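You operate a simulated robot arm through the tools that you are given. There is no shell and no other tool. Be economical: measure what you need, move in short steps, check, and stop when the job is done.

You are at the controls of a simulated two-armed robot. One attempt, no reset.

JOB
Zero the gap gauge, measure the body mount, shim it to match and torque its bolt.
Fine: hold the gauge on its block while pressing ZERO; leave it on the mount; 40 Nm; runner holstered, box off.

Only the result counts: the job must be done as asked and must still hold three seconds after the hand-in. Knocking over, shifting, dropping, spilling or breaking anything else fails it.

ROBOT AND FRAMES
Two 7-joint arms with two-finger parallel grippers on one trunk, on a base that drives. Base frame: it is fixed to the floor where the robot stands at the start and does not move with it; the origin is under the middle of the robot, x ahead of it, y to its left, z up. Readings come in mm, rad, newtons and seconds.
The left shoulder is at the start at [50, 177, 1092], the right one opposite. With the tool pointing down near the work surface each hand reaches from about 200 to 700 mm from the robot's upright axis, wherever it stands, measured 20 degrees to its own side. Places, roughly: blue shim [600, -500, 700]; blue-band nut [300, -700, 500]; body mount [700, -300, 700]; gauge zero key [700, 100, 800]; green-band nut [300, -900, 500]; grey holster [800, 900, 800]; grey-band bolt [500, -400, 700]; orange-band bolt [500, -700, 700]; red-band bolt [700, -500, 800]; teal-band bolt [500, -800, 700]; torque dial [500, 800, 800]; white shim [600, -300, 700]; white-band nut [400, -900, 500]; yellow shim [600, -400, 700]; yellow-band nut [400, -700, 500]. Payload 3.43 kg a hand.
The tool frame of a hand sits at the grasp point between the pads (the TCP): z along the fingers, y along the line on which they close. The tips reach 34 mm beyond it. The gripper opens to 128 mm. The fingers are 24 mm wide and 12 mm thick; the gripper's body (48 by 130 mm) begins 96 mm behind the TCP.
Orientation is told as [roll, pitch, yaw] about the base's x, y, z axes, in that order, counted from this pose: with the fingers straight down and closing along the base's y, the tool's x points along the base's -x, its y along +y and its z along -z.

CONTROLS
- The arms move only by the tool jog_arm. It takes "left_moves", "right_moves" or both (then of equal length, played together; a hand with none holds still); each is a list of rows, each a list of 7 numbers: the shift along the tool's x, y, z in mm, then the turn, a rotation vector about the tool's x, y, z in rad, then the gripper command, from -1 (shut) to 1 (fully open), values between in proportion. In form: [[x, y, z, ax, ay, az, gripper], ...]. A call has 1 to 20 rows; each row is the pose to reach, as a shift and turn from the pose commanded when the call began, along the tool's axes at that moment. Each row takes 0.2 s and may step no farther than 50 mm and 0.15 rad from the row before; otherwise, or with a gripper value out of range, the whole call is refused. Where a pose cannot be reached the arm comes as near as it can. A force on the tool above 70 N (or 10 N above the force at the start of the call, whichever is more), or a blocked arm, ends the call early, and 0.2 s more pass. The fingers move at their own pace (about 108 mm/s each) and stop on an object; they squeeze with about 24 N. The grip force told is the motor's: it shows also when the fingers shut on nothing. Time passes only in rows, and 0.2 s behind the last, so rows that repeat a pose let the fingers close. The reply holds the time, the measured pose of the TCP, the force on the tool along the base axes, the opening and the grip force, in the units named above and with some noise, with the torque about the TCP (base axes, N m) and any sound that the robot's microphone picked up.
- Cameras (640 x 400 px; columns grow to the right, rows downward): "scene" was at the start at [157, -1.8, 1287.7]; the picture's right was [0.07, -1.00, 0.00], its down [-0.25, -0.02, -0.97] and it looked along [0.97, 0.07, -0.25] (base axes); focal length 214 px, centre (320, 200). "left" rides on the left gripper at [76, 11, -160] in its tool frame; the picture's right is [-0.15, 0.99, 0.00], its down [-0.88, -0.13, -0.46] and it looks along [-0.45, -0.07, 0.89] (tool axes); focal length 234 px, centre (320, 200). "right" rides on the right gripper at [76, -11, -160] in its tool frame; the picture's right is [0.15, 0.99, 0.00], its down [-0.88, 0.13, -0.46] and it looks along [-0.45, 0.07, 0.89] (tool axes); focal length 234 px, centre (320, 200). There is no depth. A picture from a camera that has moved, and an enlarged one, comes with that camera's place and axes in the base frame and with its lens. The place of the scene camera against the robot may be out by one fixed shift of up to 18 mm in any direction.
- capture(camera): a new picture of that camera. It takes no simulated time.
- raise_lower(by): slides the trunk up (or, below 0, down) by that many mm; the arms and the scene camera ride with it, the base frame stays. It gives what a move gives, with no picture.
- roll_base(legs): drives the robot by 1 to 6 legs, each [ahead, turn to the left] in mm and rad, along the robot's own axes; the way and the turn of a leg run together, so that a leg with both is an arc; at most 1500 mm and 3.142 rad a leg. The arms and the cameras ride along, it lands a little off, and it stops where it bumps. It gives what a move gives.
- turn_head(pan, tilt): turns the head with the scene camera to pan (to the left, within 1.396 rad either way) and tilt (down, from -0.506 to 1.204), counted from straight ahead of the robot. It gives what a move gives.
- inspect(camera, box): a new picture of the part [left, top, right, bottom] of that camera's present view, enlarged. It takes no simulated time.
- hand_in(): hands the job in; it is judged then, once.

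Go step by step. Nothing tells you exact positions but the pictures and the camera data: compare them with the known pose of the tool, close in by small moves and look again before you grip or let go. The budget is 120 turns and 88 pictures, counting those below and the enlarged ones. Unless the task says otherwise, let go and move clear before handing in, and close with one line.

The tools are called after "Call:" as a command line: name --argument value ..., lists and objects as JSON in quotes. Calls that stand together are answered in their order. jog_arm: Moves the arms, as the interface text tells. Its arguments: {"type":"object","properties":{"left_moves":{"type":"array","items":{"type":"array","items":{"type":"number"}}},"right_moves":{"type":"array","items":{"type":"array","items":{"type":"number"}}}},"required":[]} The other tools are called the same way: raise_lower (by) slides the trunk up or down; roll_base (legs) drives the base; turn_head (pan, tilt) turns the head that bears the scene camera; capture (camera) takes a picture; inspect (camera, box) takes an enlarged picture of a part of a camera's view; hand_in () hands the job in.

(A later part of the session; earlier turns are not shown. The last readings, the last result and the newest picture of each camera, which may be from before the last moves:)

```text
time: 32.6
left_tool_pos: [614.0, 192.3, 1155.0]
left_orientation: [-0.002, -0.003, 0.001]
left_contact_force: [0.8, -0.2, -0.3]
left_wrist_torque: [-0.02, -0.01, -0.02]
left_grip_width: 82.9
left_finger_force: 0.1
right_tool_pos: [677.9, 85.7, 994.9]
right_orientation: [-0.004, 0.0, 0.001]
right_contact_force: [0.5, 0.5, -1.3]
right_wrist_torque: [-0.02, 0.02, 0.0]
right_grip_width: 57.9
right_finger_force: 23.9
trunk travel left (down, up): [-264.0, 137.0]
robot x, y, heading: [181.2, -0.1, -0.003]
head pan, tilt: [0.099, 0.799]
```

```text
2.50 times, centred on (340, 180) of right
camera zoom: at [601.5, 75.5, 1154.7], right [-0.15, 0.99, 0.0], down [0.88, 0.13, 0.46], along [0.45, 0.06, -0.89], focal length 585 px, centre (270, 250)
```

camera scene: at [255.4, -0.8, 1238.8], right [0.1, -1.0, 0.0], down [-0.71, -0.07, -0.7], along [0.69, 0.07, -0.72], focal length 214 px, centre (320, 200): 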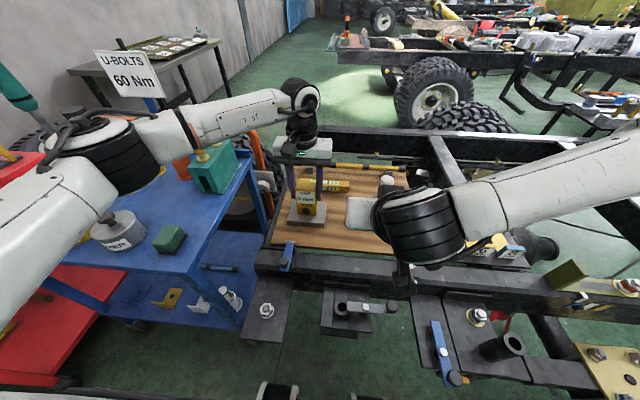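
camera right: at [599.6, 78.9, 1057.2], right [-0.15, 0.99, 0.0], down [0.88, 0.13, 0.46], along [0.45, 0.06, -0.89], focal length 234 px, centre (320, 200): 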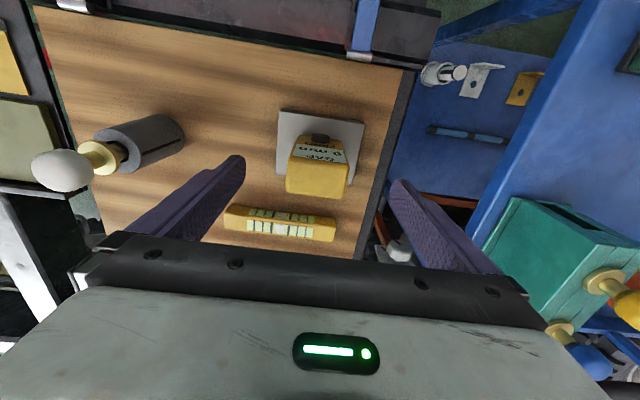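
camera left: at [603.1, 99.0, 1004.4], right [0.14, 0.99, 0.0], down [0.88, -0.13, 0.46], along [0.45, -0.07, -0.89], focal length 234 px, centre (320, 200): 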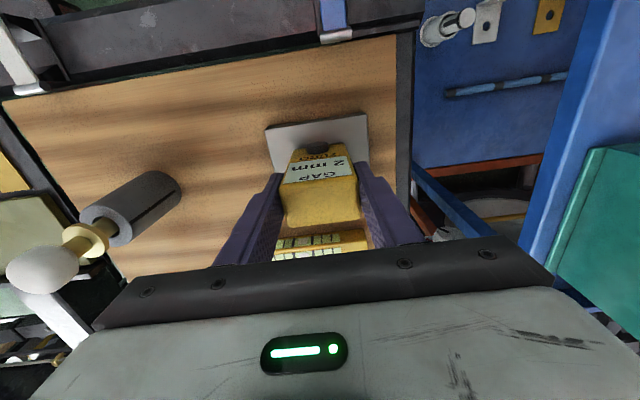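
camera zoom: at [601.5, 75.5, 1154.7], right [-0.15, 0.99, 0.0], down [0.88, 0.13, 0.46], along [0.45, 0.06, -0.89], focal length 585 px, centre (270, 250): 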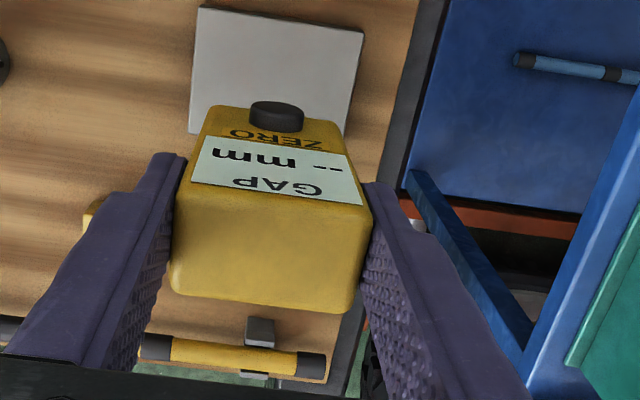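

Call:
jog_arm --right_moves '[[-5, -42, 0, 0, 0, 0, -1], [-10, -83, 0, 0, 0, 0, -1], [-15, -125, 0, 0, 0, 0, -1], [-20, -166, 0, 0, 0, 0, -1], [-25, -208, 0, 0, 0, 0, -1], [-30, -250, 0, 0, 0, 0, -1], [-35, -291, 0, 0, 0, 0, -1], [-40, -333, 0, 0, 0, 0, -1], [-45, -375, 0, 0, 0, 0, -1], [-50, -416, 0, 0, 0, 0, -1], [-50, -416, 40, 0, 0, 0, -1]]'

Call:
turn_head --pan -0.6 --tilt 0.6

Call:
inspect --camera "scene" --box '[200, 130, 440, 330]'

Call:
inspect --camera "right" --box '[160, 60, 400, 260]'

```text
time: 35.0
left_tool_pos: [615.8, 190.5, 1154.1]
left_orientation: [-0.001, -0.001, 0.002]
left_contact_force: [-0.1, 0.1, -0.2]
left_wrist_torque: [-0.03, 0.02, 0.0]
left_grip_width: 83.1
left_finger_force: 0.2
right_tool_pos: [729.7, -329.1, 952.8]
right_orientation: [-0.002, 0.0, 0.0]
right_contact_force: [0.0, -1.0, -2.6]
right_wrist_torque: [0.0, -0.01, -0.01]
right_grip_width: 57.6
right_finger_force: 24.3
trunk travel left (down, up): [-264.0, 137.0]
robot x, y, heading: [182.3, -1.9, -0.004]
head pan, tilt: [0.099, 0.799]
```

```text
time: 36.0
left_tool_pos: [615.3, 191.7, 1156.1]
left_orientation: [-0.001, 0.002, 0.002]
left_contact_force: [-0.3, -0.8, -0.1]
left_wrist_torque: [0.01, 0.01, 0.0]
left_grip_width: 83.2
left_finger_force: 0.1
right_tool_pos: [731.6, -328.0, 953.6]
right_orientation: [0.0, -0.001, -0.001]
right_contact_force: [-0.2, 0.6, -0.7]
right_wrist_torque: [0.03, -0.01, 0.01]
right_grip_width: 57.6
right_finger_force: 24.4
trunk travel left (down, up): [-264.0, 137.0]
robot x, y, heading: [183.4, -0.8, 0.002]
head pan, tilt: [-0.6, 0.6]
```

```text
2.00 times, centred on (320, 230) of scene
camera zoom: at [318.7, -58.9, 1255.7], right [-0.56, -0.83, 0.0], down [-0.47, 0.32, -0.82], along [0.68, -0.47, -0.57], focal length 429 px, centre (320, 140)
```

zoom: 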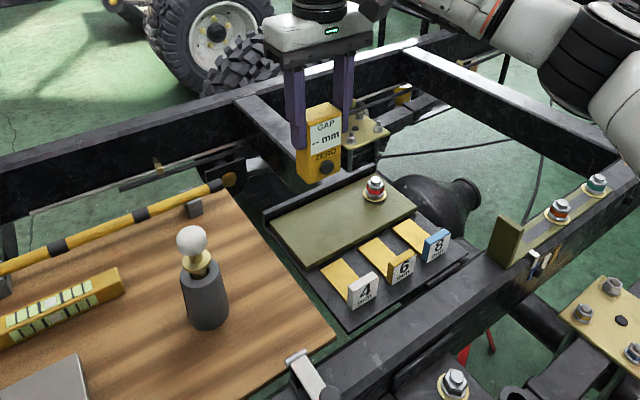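

```text
2.00 times, centred on (280, 160) of right
camera zoom: at [654.3, -337.9, 1112.6], right [-0.15, 0.99, 0.0], down [0.88, 0.13, 0.46], along [0.45, 0.06, -0.89], focal length 468 px, centre (400, 280)
```

zoom: 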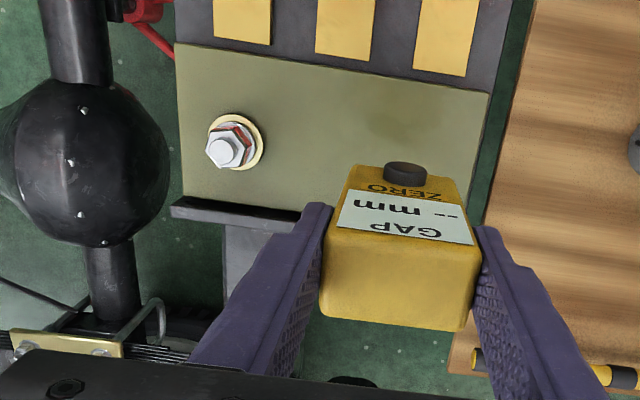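

Call:
jog_arm --right_moves '[[2, 0, 45, 0, 0, 0, -1], [2, 0, 85, 0, 0, 0, -1], [2, 0, 92, 0, 0, 0, -1]]'

Call:
inspect --camera "scene" --box '[260, 180, 420, 300]'

```text
time: 36.8
left_tool_pos: [615.9, 191.7, 1155.8]
left_orientation: [-0.002, -0.001, 0.002]
left_contact_force: [-0.8, 0.5, 0.1]
left_wrist_torque: [0.0, -0.01, 0.01]
left_grip_width: 83.2
left_finger_force: 0.1
right_tool_pos: [731.1, -326.5, 864.4]
right_orientation: [-0.003, -0.002, -0.001]
right_contact_force: [0.6, 0.5, -1.9]
right_wrist_torque: [-0.03, 0.02, 0.03]
right_grip_width: 57.5
right_finger_force: 24.0
trunk travel left (down, up): [-264.0, 137.0]
robot x, y, heading: [185.3, -3.6, 0.002]
head pan, tilt: [-0.6, 0.6]
```

```text
3.33 times, centred on (340, 240) of scene
camera zoom: at [318.6, -59.0, 1255.7], right [-0.57, -0.82, 0.0], down [-0.47, 0.32, -0.82], along [0.68, -0.47, -0.57], focal length 715 px, centre (253, 67)
```

zoom: 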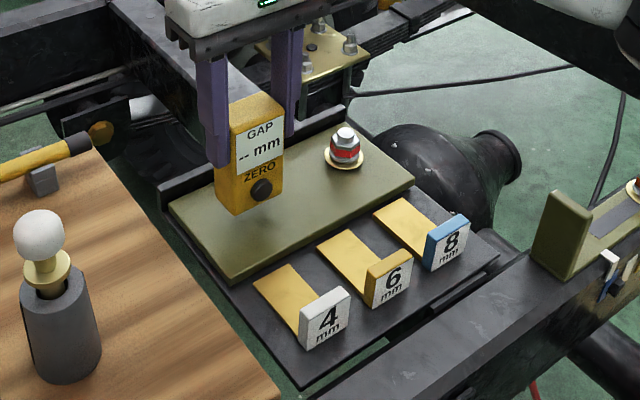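

Call:
jog_arm --right_moves '[[0, 0, 4, 0, 0, 0, -1], [0, 0, 8, 0, 0, 0, -1], [0, 0, 11, 0, 0, 0, -1]]'

Call:
jog_arm --right_moves '[[0, 0, 2, 0, 0, 0, -1], [0, 0, 3, 0, 0, 0, -1]]'

Call:
inspect --camera "scene" --box '[280, 200, 380, 270]'

```text
time: 37.6
left_tool_pos: [616.7, 191.6, 1156.0]
left_orientation: [-0.001, 0.001, 0.002]
left_contact_force: [0.3, -0.4, 0.4]
left_wrist_torque: [0.03, -0.03, 0.0]
left_grip_width: 83.3
left_finger_force: 0.1
right_tool_pos: [730.7, -327.4, 853.9]
right_orientation: [0.0, -0.002, 0.0]
right_contact_force: [-0.3, 0.6, -2.1]
right_wrist_torque: [-0.01, -0.02, 0.02]
right_grip_width: 57.8
right_finger_force: 24.2
trunk travel left (down, up): [-264.0, 137.0]
robot x, y, heading: [182.1, 2.0, 0.0]
head pan, tilt: [-0.6, 0.6]
```

```text
time: 38.2
left_tool_pos: [613.8, 191.2, 1156.0]
left_orientation: [-0.001, 0.0, 0.002]
left_contact_force: [0.6, 0.7, 0.1]
left_wrist_torque: [0.0, 0.01, -0.05]
left_grip_width: 83.1
left_finger_force: 0.0
right_tool_pos: [730.7, -327.7, 850.9]
right_orientation: [-0.001, -0.002, 0.001]
right_contact_force: [-0.2, -0.6, -1.9]
right_wrist_torque: [-0.01, -0.02, 0.0]
right_grip_width: 57.5
right_finger_force: 24.6
trunk travel left (down, up): [-264.0, 137.0]
robot x, y, heading: [180.7, -1.4, -0.003]
head pan, tilt: [-0.6, 0.6]
```

```text
5.71 times, centred on (330, 235) of scene
camera zoom: at [318.6, -59.0, 1255.7], right [-0.57, -0.82, 0.0], down [-0.47, 0.32, -0.82], along [0.68, -0.47, -0.57], focal length 1226 px, centre (263, 0)
```

zoom: 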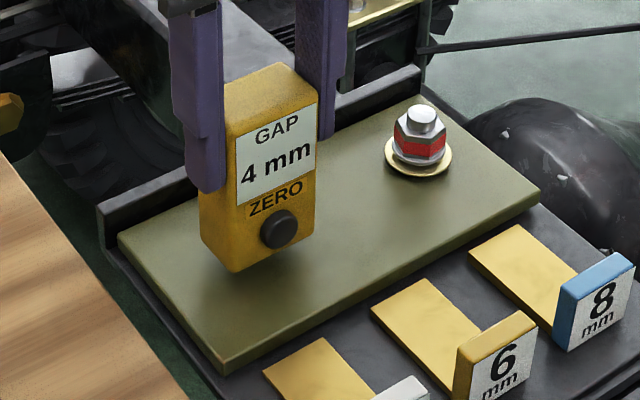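

It reads 4 mm, but I don't think it's seated yet. I'll lower until I feel contact.

Call:
jog_arm --right_moves '[[0, 0, 1.5, 0, 0, 0, -1], [0, 0, 3, 0, 0, 0, -1]]'

Call:
jog_arm --right_moves '[[0, 0, 1.5, 0, 0, 0, -1], [0, 0, 2.5, 0, 0, 0, -1]]'

```text
time: 38.8
left_tool_pos: [615.8, 191.4, 1155.6]
left_orientation: [-0.001, -0.001, 0.0]
left_contact_force: [0.4, -0.2, -0.7]
left_wrist_torque: [0.01, 0.0, 0.0]
left_grip_width: 83.5
left_finger_force: 0.0
right_tool_pos: [730.1, -328.1, 847.7]
right_orientation: [-0.002, -0.001, 0.001]
right_contact_force: [-1.0, 0.4, -1.9]
right_wrist_torque: [0.04, 0.01, 0.0]
right_grip_width: 57.7
right_finger_force: 24.1
trunk travel left (down, up): [-264.0, 137.0]
robot x, y, heading: [184.5, -2.5, -0.001]
head pan, tilt: [-0.6, 0.6]
```

```text
time: 39.4
left_tool_pos: [614.3, 191.1, 1155.7]
left_orientation: [-0.001, 0.0, 0.001]
left_contact_force: [-0.6, -0.3, -0.3]
left_wrist_torque: [0.01, -0.03, 0.01]
left_grip_width: 83.5
left_finger_force: 0.0
right_tool_pos: [730.0, -328.7, 844.4]
right_orientation: [-0.004, -0.001, 0.0]
right_contact_force: [0.3, 0.4, -1.0]
right_wrist_torque: [0.05, 0.03, -0.02]
right_grip_width: 57.7
right_finger_force: 23.9
trunk travel left (down, up): [-264.0, 137.0]
robot x, y, heading: [183.9, 1.1, -0.0]
head pan, tilt: [-0.6, 0.6]
```

Call:
jog_arm --right_moves '[[0, 0, 1, 0, 0, 0, -1], [0, 0, 2, 0, 0, 0, -1]]'

Call:
inspect --camera "scene" --box '[280, 200, 380, 270]'

```text
time: 40.0
left_tool_pos: [615.3, 191.9, 1155.4]
left_orientation: [-0.001, 0.0, 0.002]
left_contact_force: [-0.8, 0.1, -0.1]
left_wrist_torque: [0.02, 0.01, 0.01]
left_grip_width: 82.9
left_finger_force: 0.0
right_tool_pos: [730.6, -327.9, 842.4]
right_orientation: [-0.003, 0.0, 0.002]
right_contact_force: [-0.4, 0.6, -1.3]
right_wrist_torque: [-0.03, -0.01, -0.01]
right_grip_width: 57.7
right_finger_force: 23.9
trunk travel left (down, up): [-264.0, 137.0]
robot x, y, heading: [184.9, -1.1, 0.002]
head pan, tilt: [-0.6, 0.6]
```

```text
5.71 times, centred on (330, 235) of scene
camera zoom: at [318.6, -59.0, 1255.7], right [-0.57, -0.82, 0.0], down [-0.47, 0.32, -0.82], along [0.68, -0.47, -0.57], focal length 1226 px, centre (263, 0)
```

zoom: 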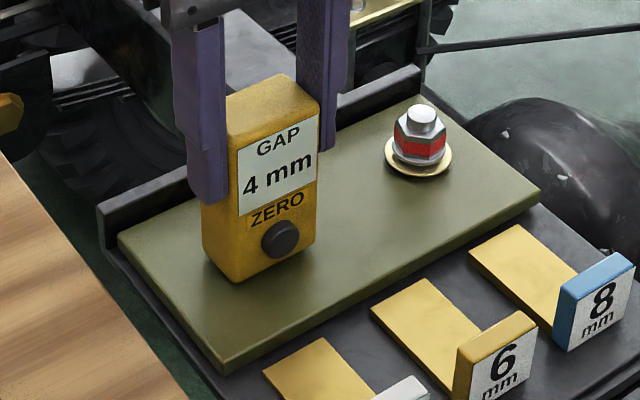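

Call:
jog_arm --right_moves '[[0, 0, 1, 0, 0, 0, -1], [0, 0, 2, 0, 0, 0, -1]]'

Call:
jog_arm --right_moves '[[0, 0, 1, 0, 0, 0, -1], [0, 0, 2, 0, 0, 0, -1]]'

```text
time: 40.6
left_tool_pos: [615.6, 191.8, 1155.7]
left_orientation: [-0.001, 0.001, 0.001]
left_contact_force: [0.1, 0.4, -0.8]
left_wrist_torque: [0.01, -0.01, 0.0]
left_grip_width: 83.1
left_finger_force: 0.0
right_tool_pos: [729.9, -327.7, 841.3]
right_orientation: [-0.003, -0.001, 0.0]
right_contact_force: [0.0, 0.3, -0.7]
right_wrist_torque: [-0.01, 0.0, -0.03]
right_grip_width: 57.9
right_finger_force: 24.0
trunk travel left (down, up): [-264.0, 137.0]
robot x, y, heading: [181.6, -2.5, -0.002]
head pan, tilt: [-0.6, 0.6]
```

```text
time: 41.2
left_tool_pos: [615.3, 191.3, 1155.9]
left_orientation: [-0.002, -0.001, 0.002]
left_contact_force: [0.1, -0.8, -0.6]
left_wrist_torque: [-0.01, -0.02, 0.02]
left_grip_width: 83.2
left_finger_force: 0.1
right_tool_pos: [730.1, -328.6, 839.7]
right_orientation: [-0.001, -0.002, 0.001]
right_contact_force: [-0.4, 0.2, 1.3]
right_wrist_torque: [0.06, 0.06, 0.01]
right_grip_width: 57.6
right_finger_force: 24.0
trunk travel left (down, up): [-264.0, 137.0]
robot x, y, heading: [181.5, 2.1, -0.001]
head pan, tilt: [-0.6, 0.6]
```

Contact felt with 4 mm on display. I'll press 1 mm more, release, and lift.

Call:
jog_arm --right_moves '[[0, 0, 1, 0, 0, 0, -1], [0, 0, 1, 0, 0, 0, 0.2], [0, 0, 1, 0, 0, 0, 0.2], [0, 0, -25, 0, 0, 0, 0.2], [0, 0, -60, 0, 0, 0, 0.2], [0, 0, -100, 0, 0, 0, 0.2], [25, 0, -140, 0, 0, 0, 0.2], [65, 0, -160, 0, 0, 0, 0.2], [105, 0, -170, 0, 0, 0, 0.2]]'

Call:
inspect --camera "scene" --box '[270, 190, 400, 290]'

Call:
inspect --camera "right" --box '[200, 40, 440, 200]'

```text
time: 43.2
left_tool_pos: [614.6, 191.7, 1155.1]
left_orientation: [-0.001, -0.002, 0.002]
left_contact_force: [0.2, -0.1, 0.3]
left_wrist_torque: [0.0, -0.02, -0.01]
left_grip_width: 83.0
left_finger_force: 0.1
right_tool_pos: [623.4, -327.3, 1009.7]
right_orientation: [-0.002, -0.001, -0.001]
right_contact_force: [-0.8, -0.1, 0.3]
right_wrist_torque: [-0.01, -0.02, 0.03]
right_grip_width: 76.6
right_finger_force: 0.1
trunk travel left (down, up): [-264.0, 137.0]
robot x, y, heading: [180.1, -0.5, 0.001]
head pan, tilt: [-0.6, 0.6]
```

```text
4.00 times, centred on (335, 240) of scene
camera zoom: at [318.0, -59.0, 1255.8], right [-0.57, -0.82, 0.0], down [-0.47, 0.32, -0.83], along [0.68, -0.47, -0.56], focal length 858 px, centre (260, 40)
```

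zoom: 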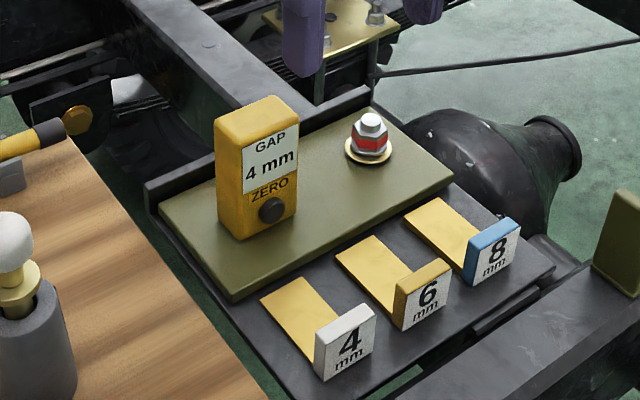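

```text
2.50 times, centred on (320, 120) of right
camera zoom: at [547.8, -337.7, 1169.3], right [-0.15, 0.99, 0.0], down [0.88, 0.13, 0.46], along [0.45, 0.06, -0.89], focal length 585 px, centre (320, 400)
```

zoom: 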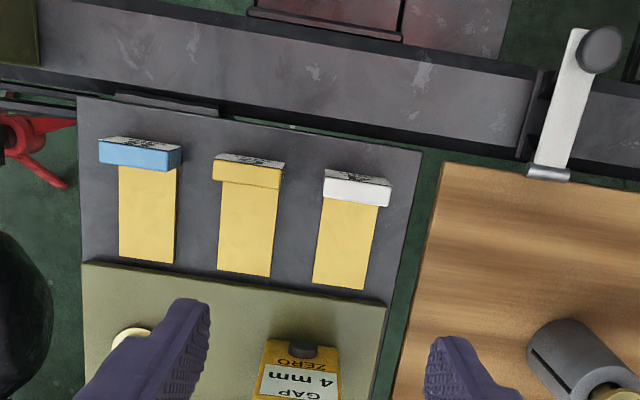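

Gauge stands on the mount reading 4 mm, so the white 4 mm shim is the one. I'll take the right hand above its tag.

Call:
jog_arm --right_moves '[[14, 10, 40, 0, 0, 0, 0.2], [27, 19, 80, 0, 0, 0, 0.2], [27, 19, 120, 0, 0, 0, 0.2], [27, 19, 160, 0, 0, 0, 0.2]]'

Call:
inspect --camera "right" --box '[240, 80, 400, 240]'

Call:
inspect --camera "scene" --box '[280, 200, 400, 300]'

```text
time: 44.2
left_tool_pos: [614.3, 190.4, 1155.2]
left_orientation: [-0.001, 0.0, 0.0]
left_contact_force: [0.3, 0.0, 0.0]
left_wrist_torque: [-0.06, 0.01, 0.03]
left_grip_width: 83.3
left_finger_force: 0.1
right_tool_pos: [598.9, -308.1, 848.5]
right_orientation: [-0.002, -0.003, 0.0]
right_contact_force: [0.5, -0.4, -0.4]
right_wrist_torque: [-0.02, 0.0, -0.03]
right_grip_width: 76.9
right_finger_force: 0.0
trunk travel left (down, up): [-264.0, 137.0]
robot x, y, heading: [184.9, 0.2, -0.002]
head pan, tilt: [-0.6, 0.6]
```

```text
2.50 times, centred on (320, 160) of right
camera zoom: at [522.9, -318.2, 1007.7], right [-0.15, 0.99, 0.0], down [0.88, 0.13, 0.46], along [0.45, 0.07, -0.89], focal length 585 px, centre (320, 300)
```

zoom: 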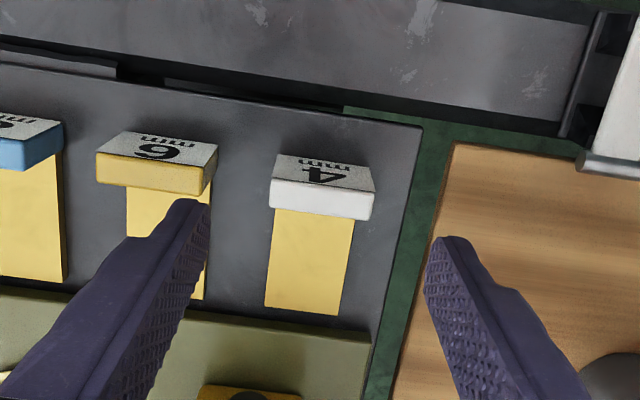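

```text
4.00 times, centred on (340, 250) of scene
camera zoom: at [318.6, -59.0, 1255.8], right [-0.57, -0.82, 0.0], down [-0.47, 0.32, -0.82], along [0.68, -0.47, -0.57], focal length 858 px, centre (240, 0)
```

zoom: 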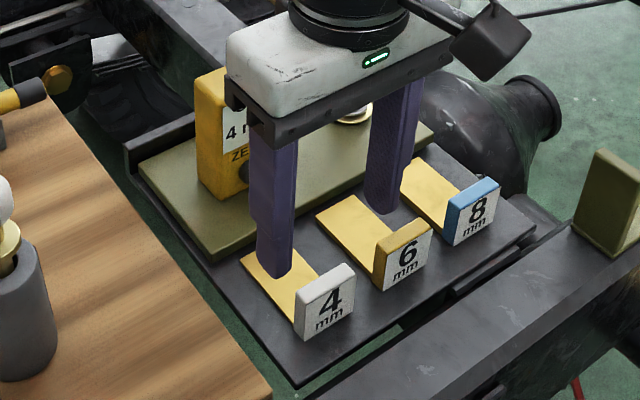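

Call:
jog_arm --right_moves '[[4, 0.7, 0, 0, 0, 0, -0.06], [4, 0.7, 30, 0, 0, 0, -0.06], [4, 0.7, 58, 0, 0, 0, -0.06]]'

Call:
inspect --camera "right" --box '[240, 80, 400, 240]'

Call:
inspect --camera "scene" --box '[280, 200, 400, 300]'

```text
time: 45.0
left_tool_pos: [615.7, 191.5, 1156.0]
left_orientation: [-0.002, 0.0, 0.003]
left_contact_force: [0.7, -0.4, 1.0]
left_wrist_torque: [-0.05, 0.02, 0.0]
left_grip_width: 83.1
left_finger_force: 0.1
right_tool_pos: [595.2, -305.9, 789.5]
right_orientation: [-0.002, -0.003, 0.0]
right_contact_force: [0.9, 0.7, 0.5]
right_wrist_torque: [0.03, -0.04, 0.0]
right_grip_width: 60.1
right_finger_force: 0.0
trunk travel left (down, up): [-264.0, 137.0]
robot x, y, heading: [180.3, -3.6, -0.003]
head pan, tilt: [-0.6, 0.6]
```

```text
2.50 times, centred on (320, 160) of right
camera zoom: at [518.8, -316.6, 948.9], right [-0.15, 0.99, 0.0], down [0.88, 0.13, 0.46], along [0.45, 0.06, -0.89], focal length 585 px, centre (320, 300)
```

zoom: 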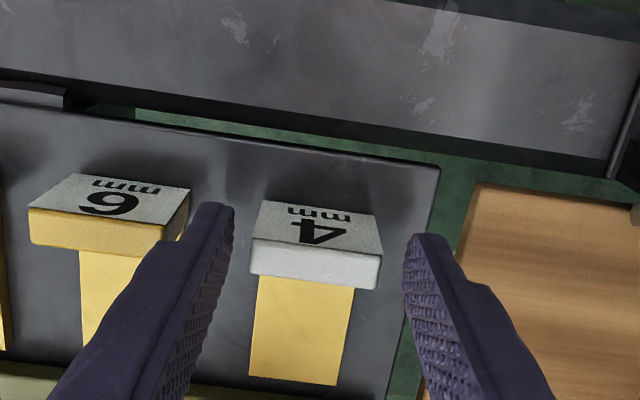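

```text
4.00 times, centred on (340, 250) of scene
camera zoom: at [318.6, -59.0, 1255.8], right [-0.57, -0.82, 0.0], down [-0.47, 0.32, -0.82], along [0.68, -0.47, -0.57], focal length 858 px, centre (240, 0)
```

zoom: 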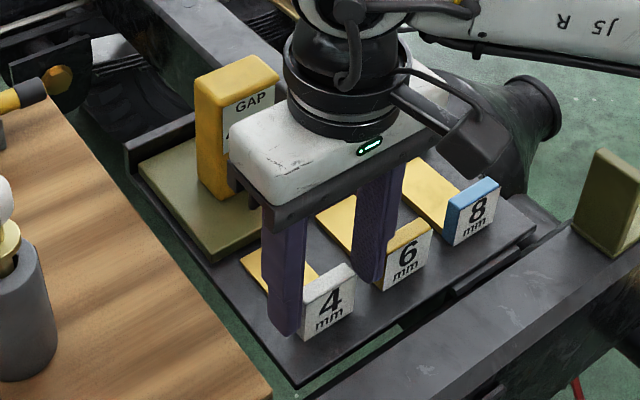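

Call:
jog_arm --right_moves '[[0, 0, 0, 0, 0, 0, -1], [0, 0, 0, 0, 0, 0, -1], [0, 0, 0, 0, 0, 0, -1]]'

Call:
inspect --camera "right" --box '[240, 80, 400, 240]'

```text
time: 45.8
left_tool_pos: [615.8, 191.3, 1156.6]
left_orientation: [0.0, 0.0, 0.003]
left_contact_force: [0.5, 0.0, -0.1]
left_wrist_torque: [0.04, 0.02, 0.0]
left_grip_width: 83.0
left_finger_force: 0.0
right_tool_pos: [594.4, -307.8, 789.4]
right_orientation: [-0.004, -0.002, 0.0]
right_contact_force: [0.5, -6.7, -0.7]
right_wrist_torque: [-0.5, -0.38, -0.09]
right_grip_width: 43.8
right_finger_force: 44.9
trunk travel left (down, up): [-264.0, 137.0]
robot x, y, heading: [181.3, 0.8, 0.001]
head pan, tilt: [-0.6, 0.6]
```

```text
2.50 times, centred on (320, 160) of right
camera zoom: at [518.8, -317.4, 948.9], right [-0.14, 0.99, 0.0], down [0.88, 0.13, 0.46], along [0.45, 0.06, -0.89], focal length 585 px, centre (320, 300)
```

zoom: 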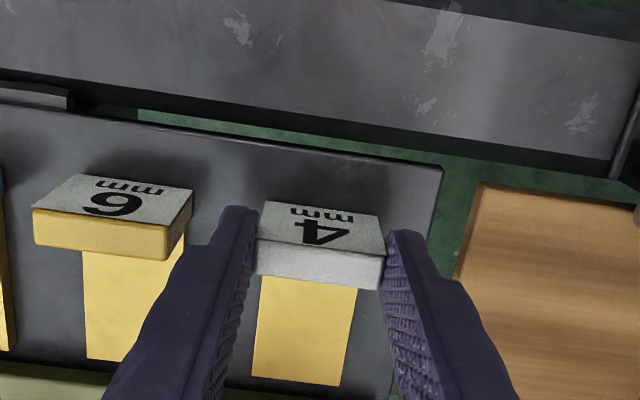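

Call:
jog_arm --right_moves '[[0, -1.5, 0, 0, 0, 0, -1], [-4, -1.5, 0, 0, 0, 0, -1], [-8, -1.5, 0, 0, 0, 0, -1], [-12, -1.5, 0, 0, 0, 0, -1]]'

Call:
jog_arm --right_moves '[[-5, 0, 0, 0, 0, 0, -1], [-10, 0, 0, 0, 0, 0, -1], [-15, 0, 0, 0, 0, 0, -1]]'

Call:
inspect --camera "scene" --box '[280, 200, 400, 300]'

Call:
inspect --camera "right" --box '[220, 100, 400, 280]'

```text
time: 46.8
left_tool_pos: [615.8, 191.1, 1154.5]
left_orientation: [-0.002, 0.0, 0.001]
left_contact_force: [-0.1, -0.7, -0.5]
left_wrist_torque: [0.01, -0.02, -0.01]
left_grip_width: 83.2
left_finger_force: 0.0
right_tool_pos: [606.0, -307.2, 790.2]
right_orientation: [-0.001, 0.001, 0.003]
right_contact_force: [-1.2, 3.0, 3.0]
right_wrist_torque: [0.24, 0.55, -0.79]
right_grip_width: 43.8
right_finger_force: 44.4
trunk travel left (down, up): [-264.0, 137.0]
robot x, y, heading: [184.8, 2.2, 0.001]
head pan, tilt: [-0.6, 0.6]
```

```text
time: 47.6
left_tool_pos: [616.0, 193.3, 1155.4]
left_orientation: [-0.001, 0.0, 0.003]
left_contact_force: [-0.4, 0.1, 0.6]
left_wrist_torque: [-0.02, 0.02, -0.02]
left_grip_width: 83.1
left_finger_force: 0.1
right_tool_pos: [621.4, -307.1, 790.5]
right_orientation: [0.0, 0.001, 0.004]
right_contact_force: [0.6, 12.8, -7.9]
right_wrist_torque: [0.57, -0.21, -0.7]
right_grip_width: 44.0
right_finger_force: 44.7
trunk travel left (down, up): [-264.0, 137.0]
robot x, y, heading: [181.4, 2.6, 0.002]
head pan, tilt: [-0.6, 0.6]
```

```text
4.00 times, centred on (340, 250) of scene
camera zoom: at [319.0, -58.3, 1255.5], right [-0.57, -0.82, 0.0], down [-0.47, 0.32, -0.82], along [0.68, -0.47, -0.57], focal length 858 px, centre (240, 0)
```

zoom: 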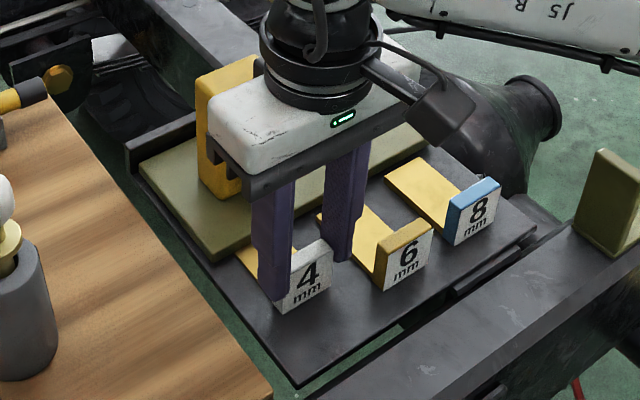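

```text
2.22 times, centred on (310, 190) of right
camera zoom: at [544.7, -318.5, 949.0], right [-0.15, 0.99, 0.0], down [0.88, 0.13, 0.46], along [0.45, 0.07, -0.89], focal length 520 px, centre (342, 222)
```

zoom: 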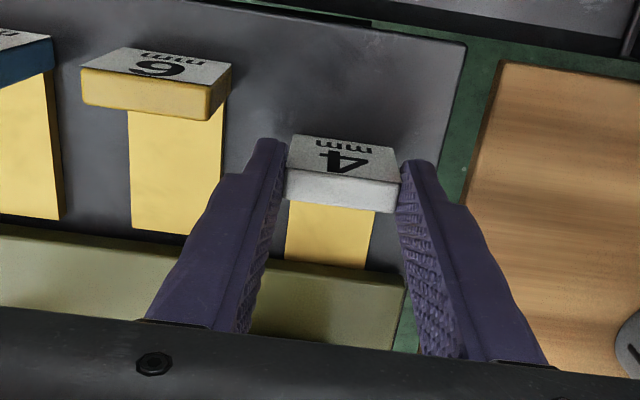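

Call:
jog_arm --right_moves '[[0, 1.2, 0.5, 0, 0, 0, -1], [-4, 1.2, 0.5, 0, 0, 0, -1], [-8, 1.2, 0.5, 0, 0, 0, -1], [-12, 1.2, 0.5, 0, 0, 0, -1]]'

Call:
jog_arm --right_moves '[[-4, 0, 0, 0, 0, 0, -1], [-8, 0, 0, 0, 0, 0, -1], [-12, 0, 0, 0, 0, 0, -1]]'

Call:
inspect --camera "right" --box '[220, 100, 400, 280]'

```text
time: 48.6
left_tool_pos: [615.0, 193.3, 1156.0]
left_orientation: [-0.001, 0.0, 0.002]
left_contact_force: [0.8, 0.0, 0.0]
left_wrist_torque: [0.02, -0.02, 0.0]
left_grip_width: 83.1
left_finger_force: 0.1
right_tool_pos: [632.1, -308.2, 789.4]
right_orientation: [-0.003, -0.001, 0.0]
right_contact_force: [-0.4, 12.9, 4.6]
right_wrist_torque: [0.06, 1.25, 0.05]
right_grip_width: 43.5
right_finger_force: 44.8
trunk travel left (down, up): [-264.0, 137.0]
robot x, y, heading: [180.7, 1.5, -0.0]
head pan, tilt: [-0.6, 0.6]
```

```text
time: 49.4
left_tool_pos: [612.4, 191.4, 1155.8]
left_orientation: [-0.001, -0.003, 0.0]
left_contact_force: [-0.5, 0.0, 0.3]
left_wrist_torque: [0.01, 0.0, 0.02]
left_grip_width: 83.1
left_finger_force: 0.0
right_tool_pos: [640.2, -308.1, 789.7]
right_orientation: [-0.002, 0.007, 0.0]
right_contact_force: [-25.0, 12.2, 7.0]
right_wrist_torque: [0.46, -0.12, -0.43]
right_grip_width: 43.4
right_finger_force: 45.3
trunk travel left (down, up): [-264.0, 137.0]
robot x, y, heading: [180.1, 1.5, -0.004]
head pan, tilt: [-0.6, 0.6]
```

```text
2.22 times, centred on (310, 190) of right
camera zoom: at [565.8, -318.2, 949.6], right [-0.15, 0.99, 0.0], down [0.88, 0.13, 0.45], along [0.44, 0.07, -0.89], focal length 520 px, centre (342, 222)
```

zoom: 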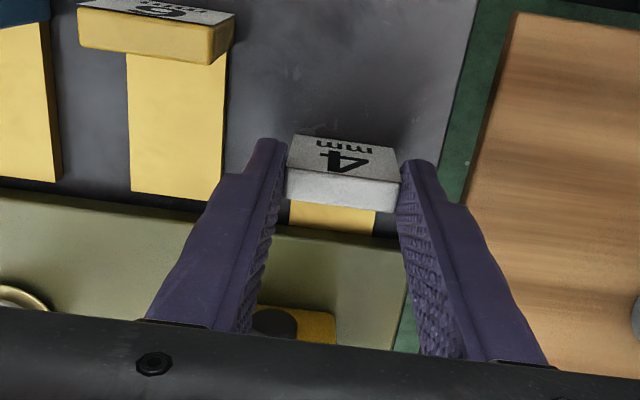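

Resistance rose to 25 N at about 46 mm of travel. I'll open the fingers to relax things and look.

Call:
jog_arm --right_moves '[[0, 0, 0, 0, 0, 0, -0.1], [0, 0, 0, 0, 0, 0, -0.1], [5, 0, -40, 0, 0, 0, -0.1], [25, 0, -80, 0, 0, 0, -0.1], [65, 0, -100, 0, 0, 0, -0.1]]'

Call:
inspect --camera "right" --box '[220, 100, 400, 280]'

Call:
inspect --camera "scene" --box '[270, 190, 390, 290]'

```text
time: 50.6
left_tool_pos: [613.7, 190.9, 1156.6]
left_orientation: [-0.002, -0.001, 0.002]
left_contact_force: [-0.8, 0.8, -1.1]
left_wrist_torque: [0.0, -0.01, 0.01]
left_grip_width: 83.3
left_finger_force: 0.0
right_tool_pos: [578.5, -308.3, 893.2]
right_orientation: [-0.004, -0.002, 0.001]
right_contact_force: [0.0, -0.3, -0.4]
right_wrist_torque: [-0.01, -0.03, 0.01]
right_grip_width: 57.5
right_finger_force: 0.0
trunk travel left (down, up): [-264.0, 137.0]
robot x, y, heading: [182.0, -2.7, -0.004]
head pan, tilt: [-0.6, 0.6]
```

```text
2.22 times, centred on (310, 190) of right
camera zoom: at [502.6, -318.6, 1052.0], right [-0.15, 0.99, 0.0], down [0.88, 0.13, 0.46], along [0.45, 0.06, -0.89], focal length 520 px, centre (342, 222)
```

zoom: 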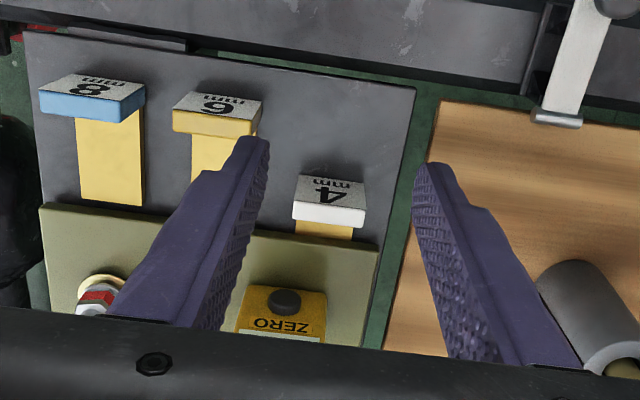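

```text
4.00 times, centred on (330, 240) of scene
camera zoom: at [318.1, -59.0, 1255.8], right [-0.57, -0.82, 0.0], down [-0.47, 0.32, -0.83], along [0.68, -0.47, -0.56], focal length 858 px, centre (280, 40)
```

zoom: 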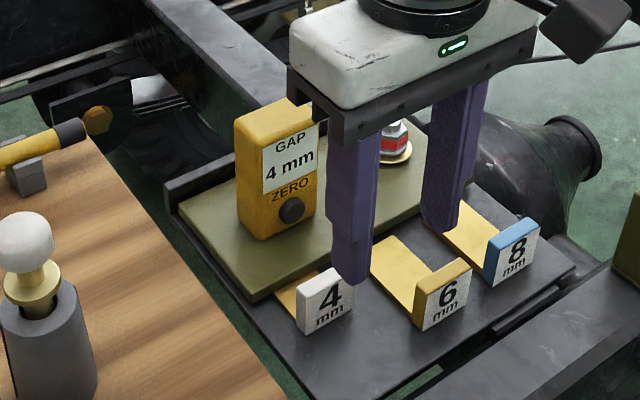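

Call:
jog_arm --right_moves '[[0, 0, 0, 0, 0, 0, -1], [-6, 0, 0, 0, 0, 0, -1], [-12, 0, 35, 0, 0, 0, -1], [-12, 0, 75, 0, 0, 0, -1], [-12, 0, 112, 0, 0, 0, -1]]'

Call:
inspect --camera "right" --box '[220, 60, 420, 260]'

Call:
inspect --camera "scene" --box '[270, 190, 390, 290]'

```text
time: 51.8
left_tool_pos: [615.2, 191.4, 1156.1]
left_orientation: [-0.001, 0.0, 0.002]
left_contact_force: [0.7, -0.4, -0.1]
left_wrist_torque: [0.02, 0.0, -0.02]
left_grip_width: 83.3
left_finger_force: 0.0
right_tool_pos: [593.3, -308.0, 778.1]
right_orientation: [-0.002, -0.004, 0.0]
right_contact_force: [0.5, -0.6, 0.3]
right_wrist_torque: [-0.02, -0.04, -0.03]
right_grip_width: 0.2
right_finger_force: 23.6
trunk travel left (down, up): [-264.0, 137.0]
robot x, y, heading: [182.7, -1.7, -0.002]
head pan, tilt: [-0.6, 0.6]
```

```text
2.00 times, centred on (320, 160) of right
camera zoom: at [517.8, -317.5, 936.5], right [-0.15, 0.99, 0.0], down [0.88, 0.13, 0.46], along [0.45, 0.06, -0.89], focal length 468 px, centre (320, 280)
```

zoom: 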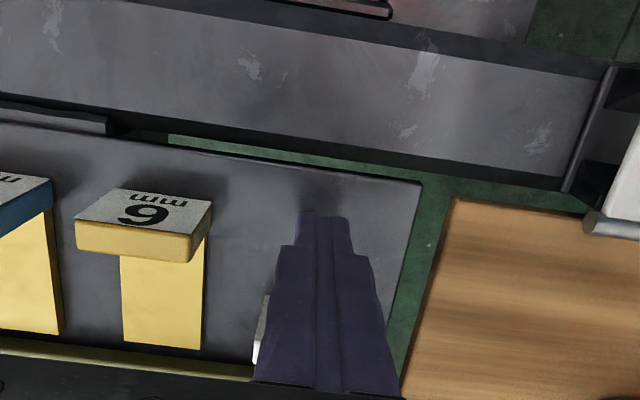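

```text
4.00 times, centred on (330, 240) of scene
camera zoom: at [318.6, -59.0, 1255.8], right [-0.57, -0.82, 0.0], down [-0.47, 0.32, -0.82], along [0.68, -0.47, -0.57], focal length 858 px, centre (280, 40)
```

zoom: 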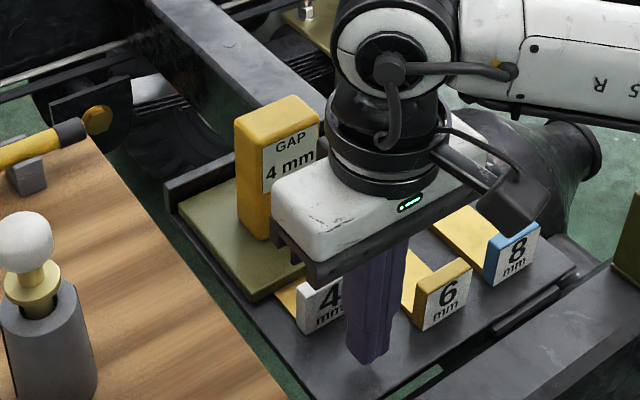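

Call:
jog_arm --right_moves '[[-8, -1, 0, 0, 0, 0, -1], [-16, -1, 0, 0, 0, 0, -1], [-20, -1, 0, 0, 0, 0, -1], [-24, -1, 0, 0, 0, 0, -1], [-28, -1, 0, 0, 0, 0, -1]]'

Call:
jog_arm --right_moves '[[-3, 0, 0, 0, 0, 0, -1], [-6, 0, 0, 0, 0, 0, -1], [-9, 0, 0, 0, 0, 0, -1]]'

Call:
inspect --camera "scene" --box '[270, 190, 390, 290]'

```text
time: 53.0
left_tool_pos: [615.0, 191.5, 1155.9]
left_orientation: [-0.003, 0.001, 0.003]
left_contact_force: [0.7, 0.2, -0.4]
left_wrist_torque: [0.0, -0.01, 0.01]
left_grip_width: 83.2
left_finger_force: 0.0
right_tool_pos: [619.8, -308.3, 776.9]
right_orientation: [-0.004, -0.001, 0.0]
right_contact_force: [1.0, 0.4, -0.2]
right_wrist_torque: [0.0, 0.02, -0.02]
right_grip_width: 0.0
right_finger_force: 24.2
trunk travel left (down, up): [-264.0, 137.0]
robot x, y, heading: [182.4, -0.3, -0.002]
head pan, tilt: [-0.6, 0.6]
```

```text
time: 53.8
left_tool_pos: [613.0, 191.3, 1157.7]
left_orientation: [-0.001, -0.005, -0.001]
left_contact_force: [-0.2, -0.1, 0.7]
left_wrist_torque: [0.0, -0.01, 0.01]
left_grip_width: 83.3
left_finger_force: 0.0
right_tool_pos: [624.7, -310.1, 777.5]
right_orientation: [-0.004, 0.007, 0.002]
right_contact_force: [-27.7, 0.9, 7.5]
right_wrist_torque: [0.24, 0.04, -0.06]
right_grip_width: 0.0
right_finger_force: 24.0
trunk travel left (down, up): [-264.0, 137.0]
robot x, y, heading: [181.3, 0.8, -0.001]
head pan, tilt: [-0.6, 0.6]
```

```text
4.00 times, centred on (330, 240) of scene
camera zoom: at [315.4, -58.7, 1256.3], right [-0.57, -0.82, 0.0], down [-0.46, 0.32, -0.83], along [0.68, -0.47, -0.56], focal length 858 px, centre (280, 40)
```

zoom: 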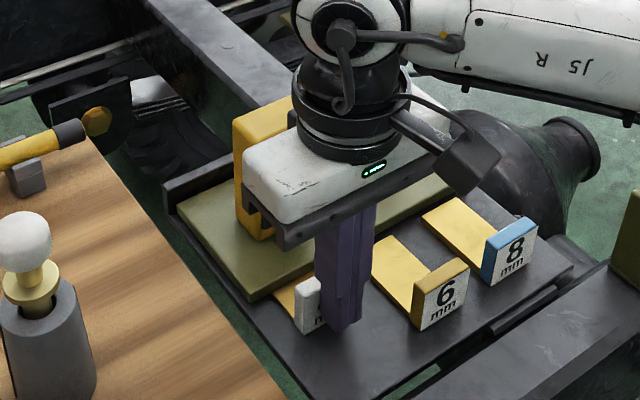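

Hard stop at about 45 mm of travel. I'll back off and take a low look under the plate with the right camera.

Call:
jog_arm --right_moves '[[20, 0, 0, 0, 0, 0, -1], [45, 0, -30, 0, -0.12, 0, 0], [60, -5, -60, 0, -0.26, 0, 1], [70, -10, -70, 0, -0.4, 0, 1], [80, -16, -70, 0, -0.54, 0, 1], [89, -16, -60, 0, -0.68, 0, 1], [89, -16, -50, 0, -0.8, 0, 1], [89, -16, -40, 0, -0.9, 0, 1]]'

Call:
capture --camera "right"

```text
time: 55.6
left_tool_pos: [614.3, 191.9, 1155.3]
left_orientation: [-0.004, 0.0, 0.002]
left_contact_force: [0.0, -1.4, -0.1]
left_wrist_torque: [-0.02, -0.01, 0.01]
left_grip_width: 83.2
left_finger_force: 0.0
right_tool_pos: [569.9, -342.1, 815.3]
right_orientation: [-0.001, -0.763, 0.002]
right_contact_force: [-0.4, 0.0, -1.3]
right_wrist_torque: [0.04, -0.01, 0.02]
right_grip_width: 127.8
right_finger_force: 0.1
right hand out of reach, approached as far as the arm can: row 5, 6, 7, 8
trunk travel left (down, up): [-264.0, 137.0]
robot x, y, heading: [185.0, -0.4, -0.0]
head pan, tilt: [-0.6, 0.6]
```

```text
34 pictures are left
camera right: at [404.3, -351.7, 878.9], right [-0.11, 0.99, -0.1], down [0.32, 0.13, 0.94], along [0.94, 0.07, -0.33], focal length 234 px, centre (320, 200)
```

right: 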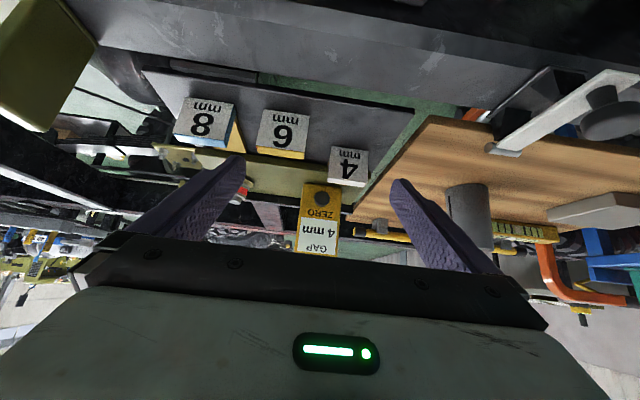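

Call:
inspect --camera "right" --box '[240, 130, 380, 210]'

```text
4.57 times, centred on (310, 170) of right
camera zoom: at [404.3, -351.7, 878.9], right [-0.11, 0.99, -0.1], down [0.32, 0.13, 0.94], along [0.94, 0.07, -0.33], focal length 1070 px, centre (366, 337)
```

zoom: 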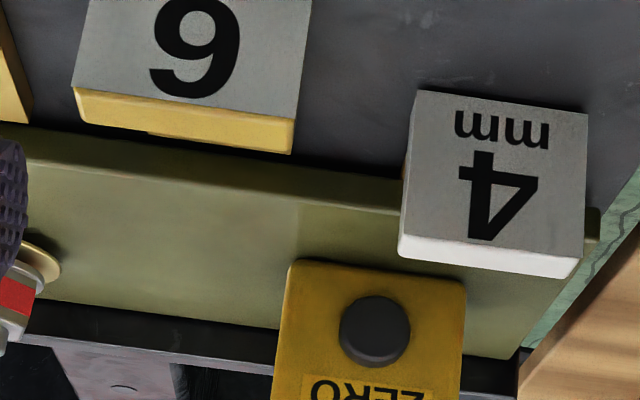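

The shim slid about 32 mm under the plate and then met a firm stop twice, so I take it as seated. Next I'll retract both arms for driving to the cart.

Call:
jog_arm --right_moves '[[-11, 10, -36, 0, 0.08, 0, -1], [-22, 25, -70, 0, 0.16, 0, -1], [-33, 40, -104, 0, 0.25, 0, -1], [-44, 56, -138, 0, 0.34, 0, -1], [-55, 72, -172, 0, 0.43, 0, -1], [-65, 88, -205, 0, 0.52, 0, -1], [-75, 105, -238, 0, 0.61, 0, -1], [-85, 122, -270, 0, 0.7, 0, -1], [-96, 140, -303, 0, 0.763, 0, -1]]' --left_moves '[[15, 2, 0, 0, 0, 0, 1], [30, 4, 0, 0, 0, 0, 1], [45, 6, 0, 0, 0, 0, 1], [60, 8, 0, 0, 0, 0, 1], [75, 8, 0, 0, 0, 0, 1], [90, 8, 0, 0, 0, 0, 1], [110, 8, 0, 0, 0, 0, 1], [135, 8, 0, 0, 0, 0, 1], [160, 8, 0, 0, 0, 0, 1]]'

Call:
roll_base --legs '[[-230, 0]]'

Call:
turn_head --pan 1.1 --tilt 0.7

Call:
capture --camera "scene"

```text
time: 57.6
left_tool_pos: [454.1, 199.1, 1154.9]
left_orientation: [-0.002, -0.001, -0.002]
left_contact_force: [0.1, 0.9, 0.3]
left_wrist_torque: [0.0, -0.04, 0.0]
left_grip_width: 128.2
left_finger_force: 0.0
right_tool_pos: [430.4, -202.3, 1100.7]
right_orientation: [-0.002, 0.005, -0.001]
right_contact_force: [-0.3, -0.2, -0.4]
right_wrist_torque: [0.0, 0.0, 0.02]
right_grip_width: 0.1
right_finger_force: 23.9
right hand out of reach, approached as far as the arm can: row 1, 2, 3, 4, 5
trunk travel left (down, up): [-264.0, 137.0]
robot x, y, heading: [180.4, 1.1, -0.003]
head pan, tilt: [-0.6, 0.6]
```

```text
time: 59.4
left_tool_pos: [219.7, 199.6, 1155.9]
left_orientation: [-0.002, -0.001, 0.002]
left_contact_force: [-0.4, 0.0, 0.2]
left_wrist_torque: [-0.02, -0.03, -0.03]
left_grip_width: 127.9
left_finger_force: 0.0
right_tool_pos: [195.6, -202.9, 1100.3]
right_orientation: [-0.002, 0.002, 0.002]
right_contact_force: [0.2, -0.2, 0.0]
right_wrist_torque: [-0.02, 0.0, 0.02]
right_grip_width: 0.0
right_finger_force: 24.1
trunk travel left (down, up): [-264.0, 137.0]
robot x, y, heading: [-52.9, -4.5, -0.003]
head pan, tilt: [-0.6, 0.6]
```

```text
time: 61.1
left_tool_pos: [219.2, 197.5, 1155.2]
left_orientation: [-0.003, 0.0, 0.002]
left_contact_force: [0.0, -0.5, -0.3]
left_wrist_torque: [0.01, 0.01, -0.01]
left_grip_width: 127.9
left_finger_force: 0.1
right_tool_pos: [196.6, -202.4, 1100.1]
right_orientation: [-0.002, 0.0, 0.002]
right_contact_force: [-0.2, 0.2, -0.3]
right_wrist_torque: [0.02, 0.01, 0.01]
right_grip_width: 0.0
right_finger_force: 24.5
trunk travel left (down, up): [-264.0, 137.0]
robot x, y, heading: [-56.4, -0.6, 0.007]
head pan, tilt: [1.1, 0.7]
```

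```text
32 pictures are left
camera scene: at [48.1, 66.9, 1247.1], right [0.89, -0.45, 0.0], down [-0.29, -0.57, -0.76], along [0.35, 0.68, -0.64], focal length 214 px, centre (320, 200)
```

scene: 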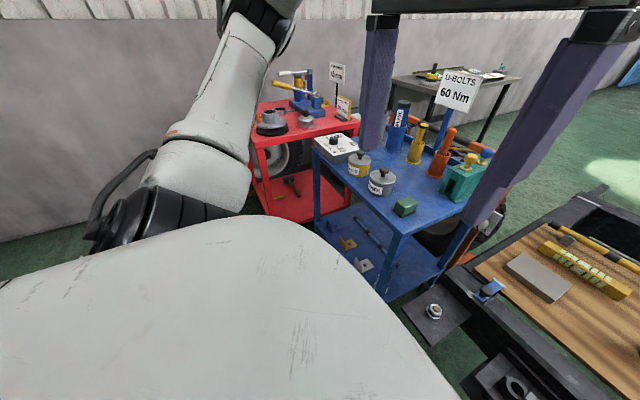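

Call:
roll_base --legs '[[0, 1.571], [610, 0], [0, -1.571], [150, 0]]'

Call:
turn_head --pan 0.35 --tilt 0.6

Call:
capture --camera "scene"

```text
time: 73.1
left_tool_pos: [347.4, 836.0, 1155.1]
left_orientation: [-0.002, 0.001, 0.05]
left_contact_force: [0.5, -0.8, -0.6]
left_wrist_torque: [0.03, 0.03, 0.01]
left_grip_width: 127.9
left_finger_force: 0.1
right_tool_pos: [342.8, 434.2, 1099.3]
right_orientation: [-0.002, 0.004, 0.049]
right_contact_force: [-0.5, 0.0, -0.4]
right_wrist_torque: [-0.01, 0.03, -0.03]
right_grip_width: 0.0
right_finger_force: 24.5
trunk travel left (down, up): [-264.0, 137.0]
robot x, y, heading: [85.2, 621.1, 0.047]
head pan, tilt: [1.1, 0.7]
```

```text
time: 74.2
left_tool_pos: [349.2, 836.3, 1155.2]
left_orientation: [-0.001, -0.001, 0.048]
left_contact_force: [0.6, 0.6, 0.5]
left_wrist_torque: [-0.01, 0.0, -0.02]
left_grip_width: 127.8
left_finger_force: 0.1
right_tool_pos: [342.6, 434.1, 1099.8]
right_orientation: [-0.001, 0.003, 0.049]
right_contact_force: [-1.0, 0.2, -1.3]
right_wrist_torque: [0.03, 0.02, -0.01]
right_grip_width: 0.0
right_finger_force: 24.4
trunk travel left (down, up): [-264.0, 137.0]
robot x, y, heading: [85.4, 628.9, 0.049]
head pan, tilt: [0.351, 0.6]
```

```text
31 pictures are left
camera scene: at [229.0, 653.6, 1255.8], right [0.39, -0.92, 0.0], down [-0.52, -0.22, -0.83], along [0.76, 0.32, -0.57], focal length 214 px, centre (320, 200)
```

scene: 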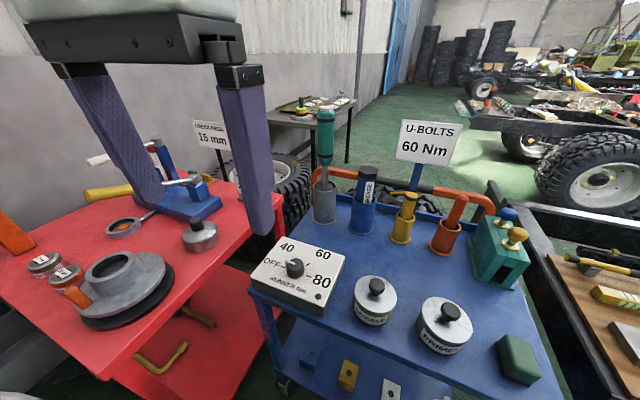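

Call:
inspect --camera "scene" --box '[240, 225, 360, 320]'

Call:
inspect --camera "scene" --box '[290, 95, 370, 235]'

```text
4.21 times, centred on (300, 272) of scene
camera zoom: at [229.0, 653.6, 1255.8], right [0.39, -0.92, 0.0], down [-0.52, -0.22, -0.83], along [0.76, 0.32, -0.57], focal length 903 px, centre (404, -105)
```

zoom: 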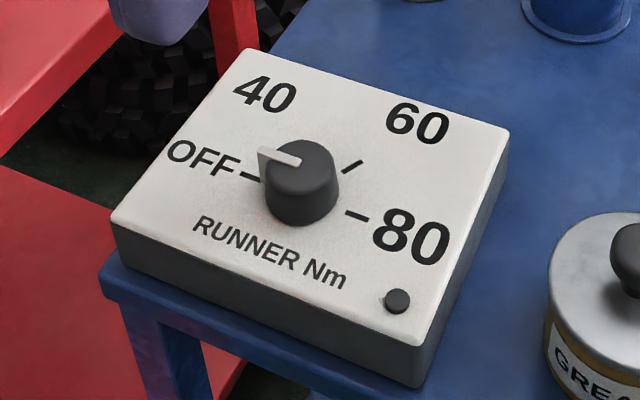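

```text
2.86 times, centred on (330, 165) of scene
camera zoom: at [229.0, 653.6, 1255.8], right [0.39, -0.92, 0.0], down [-0.52, -0.22, -0.83], along [0.76, 0.32, -0.57], focal length 613 px, centre (291, 300)
```

zoom: 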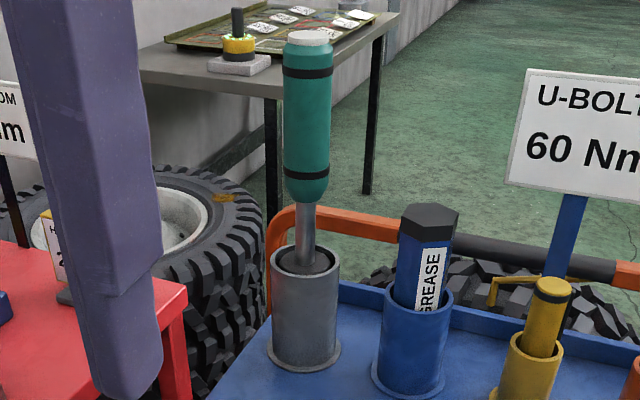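

The dial points to OFF (+y), with 40 sixty degrees clockwise from it; the knob is about (521, 842). I'll bring the left hand over it, yawed +60°.

Call:
jog_arm --left_moves '[[-22, 0, 27, 0, 0, -0.125, 0.1], [-44, -1, 54, 0, 0, -0.25, 0.1], [-65, -1, 81, 0, 0, -0.375, 0.1], [-87, -1, 108, 0, 0, -0.5, 0.1], [-108, -2, 135, 0, 0, -0.625, 0.1], [-130, -2, 162, 0, 0, -0.75, 0.1], [-151, -2, 188, 0, 0, -0.875, 0.1], [-173, -2.5, 215, 0, 0, -1.0, 0.1]]'

Call:
capture --camera "left"

```text
time: 76.0
left_tool_pos: [518.8, 843.3, 942.2]
left_orientation: [-0.002, 0.001, 1.053]
left_contact_force: [0.2, 0.3, 0.0]
left_wrist_torque: [0.01, 0.01, 0.02]
left_grip_width: 70.3
left_finger_force: 0.1
right_tool_pos: [342.8, 434.2, 1100.8]
right_orientation: [-0.002, 0.002, 0.049]
right_contact_force: [-0.3, -0.2, 0.9]
right_wrist_torque: [0.01, -0.02, -0.03]
right_grip_width: 0.0
right_finger_force: 24.1
trunk travel left (down, up): [-264.0, 137.0]
robot x, y, heading: [84.6, 623.8, 0.047]
head pan, tilt: [0.351, 0.6]
```

```text
28 pictures are left
camera left: at [471.8, 783.6, 1100.7], right [-0.79, 0.62, 0.0], down [0.55, 0.7, 0.46], along [0.28, 0.36, -0.89], focal length 234 px, centre (320, 200)
```

left: 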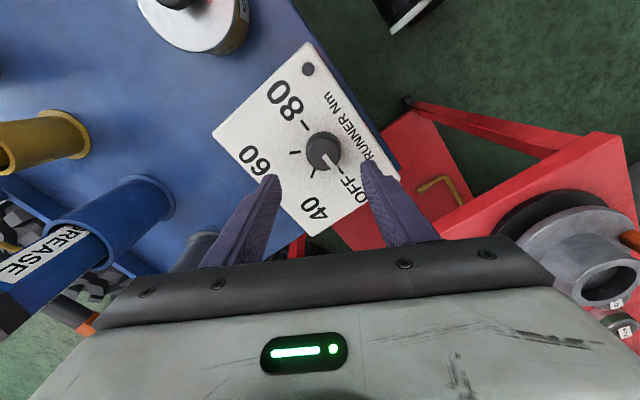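

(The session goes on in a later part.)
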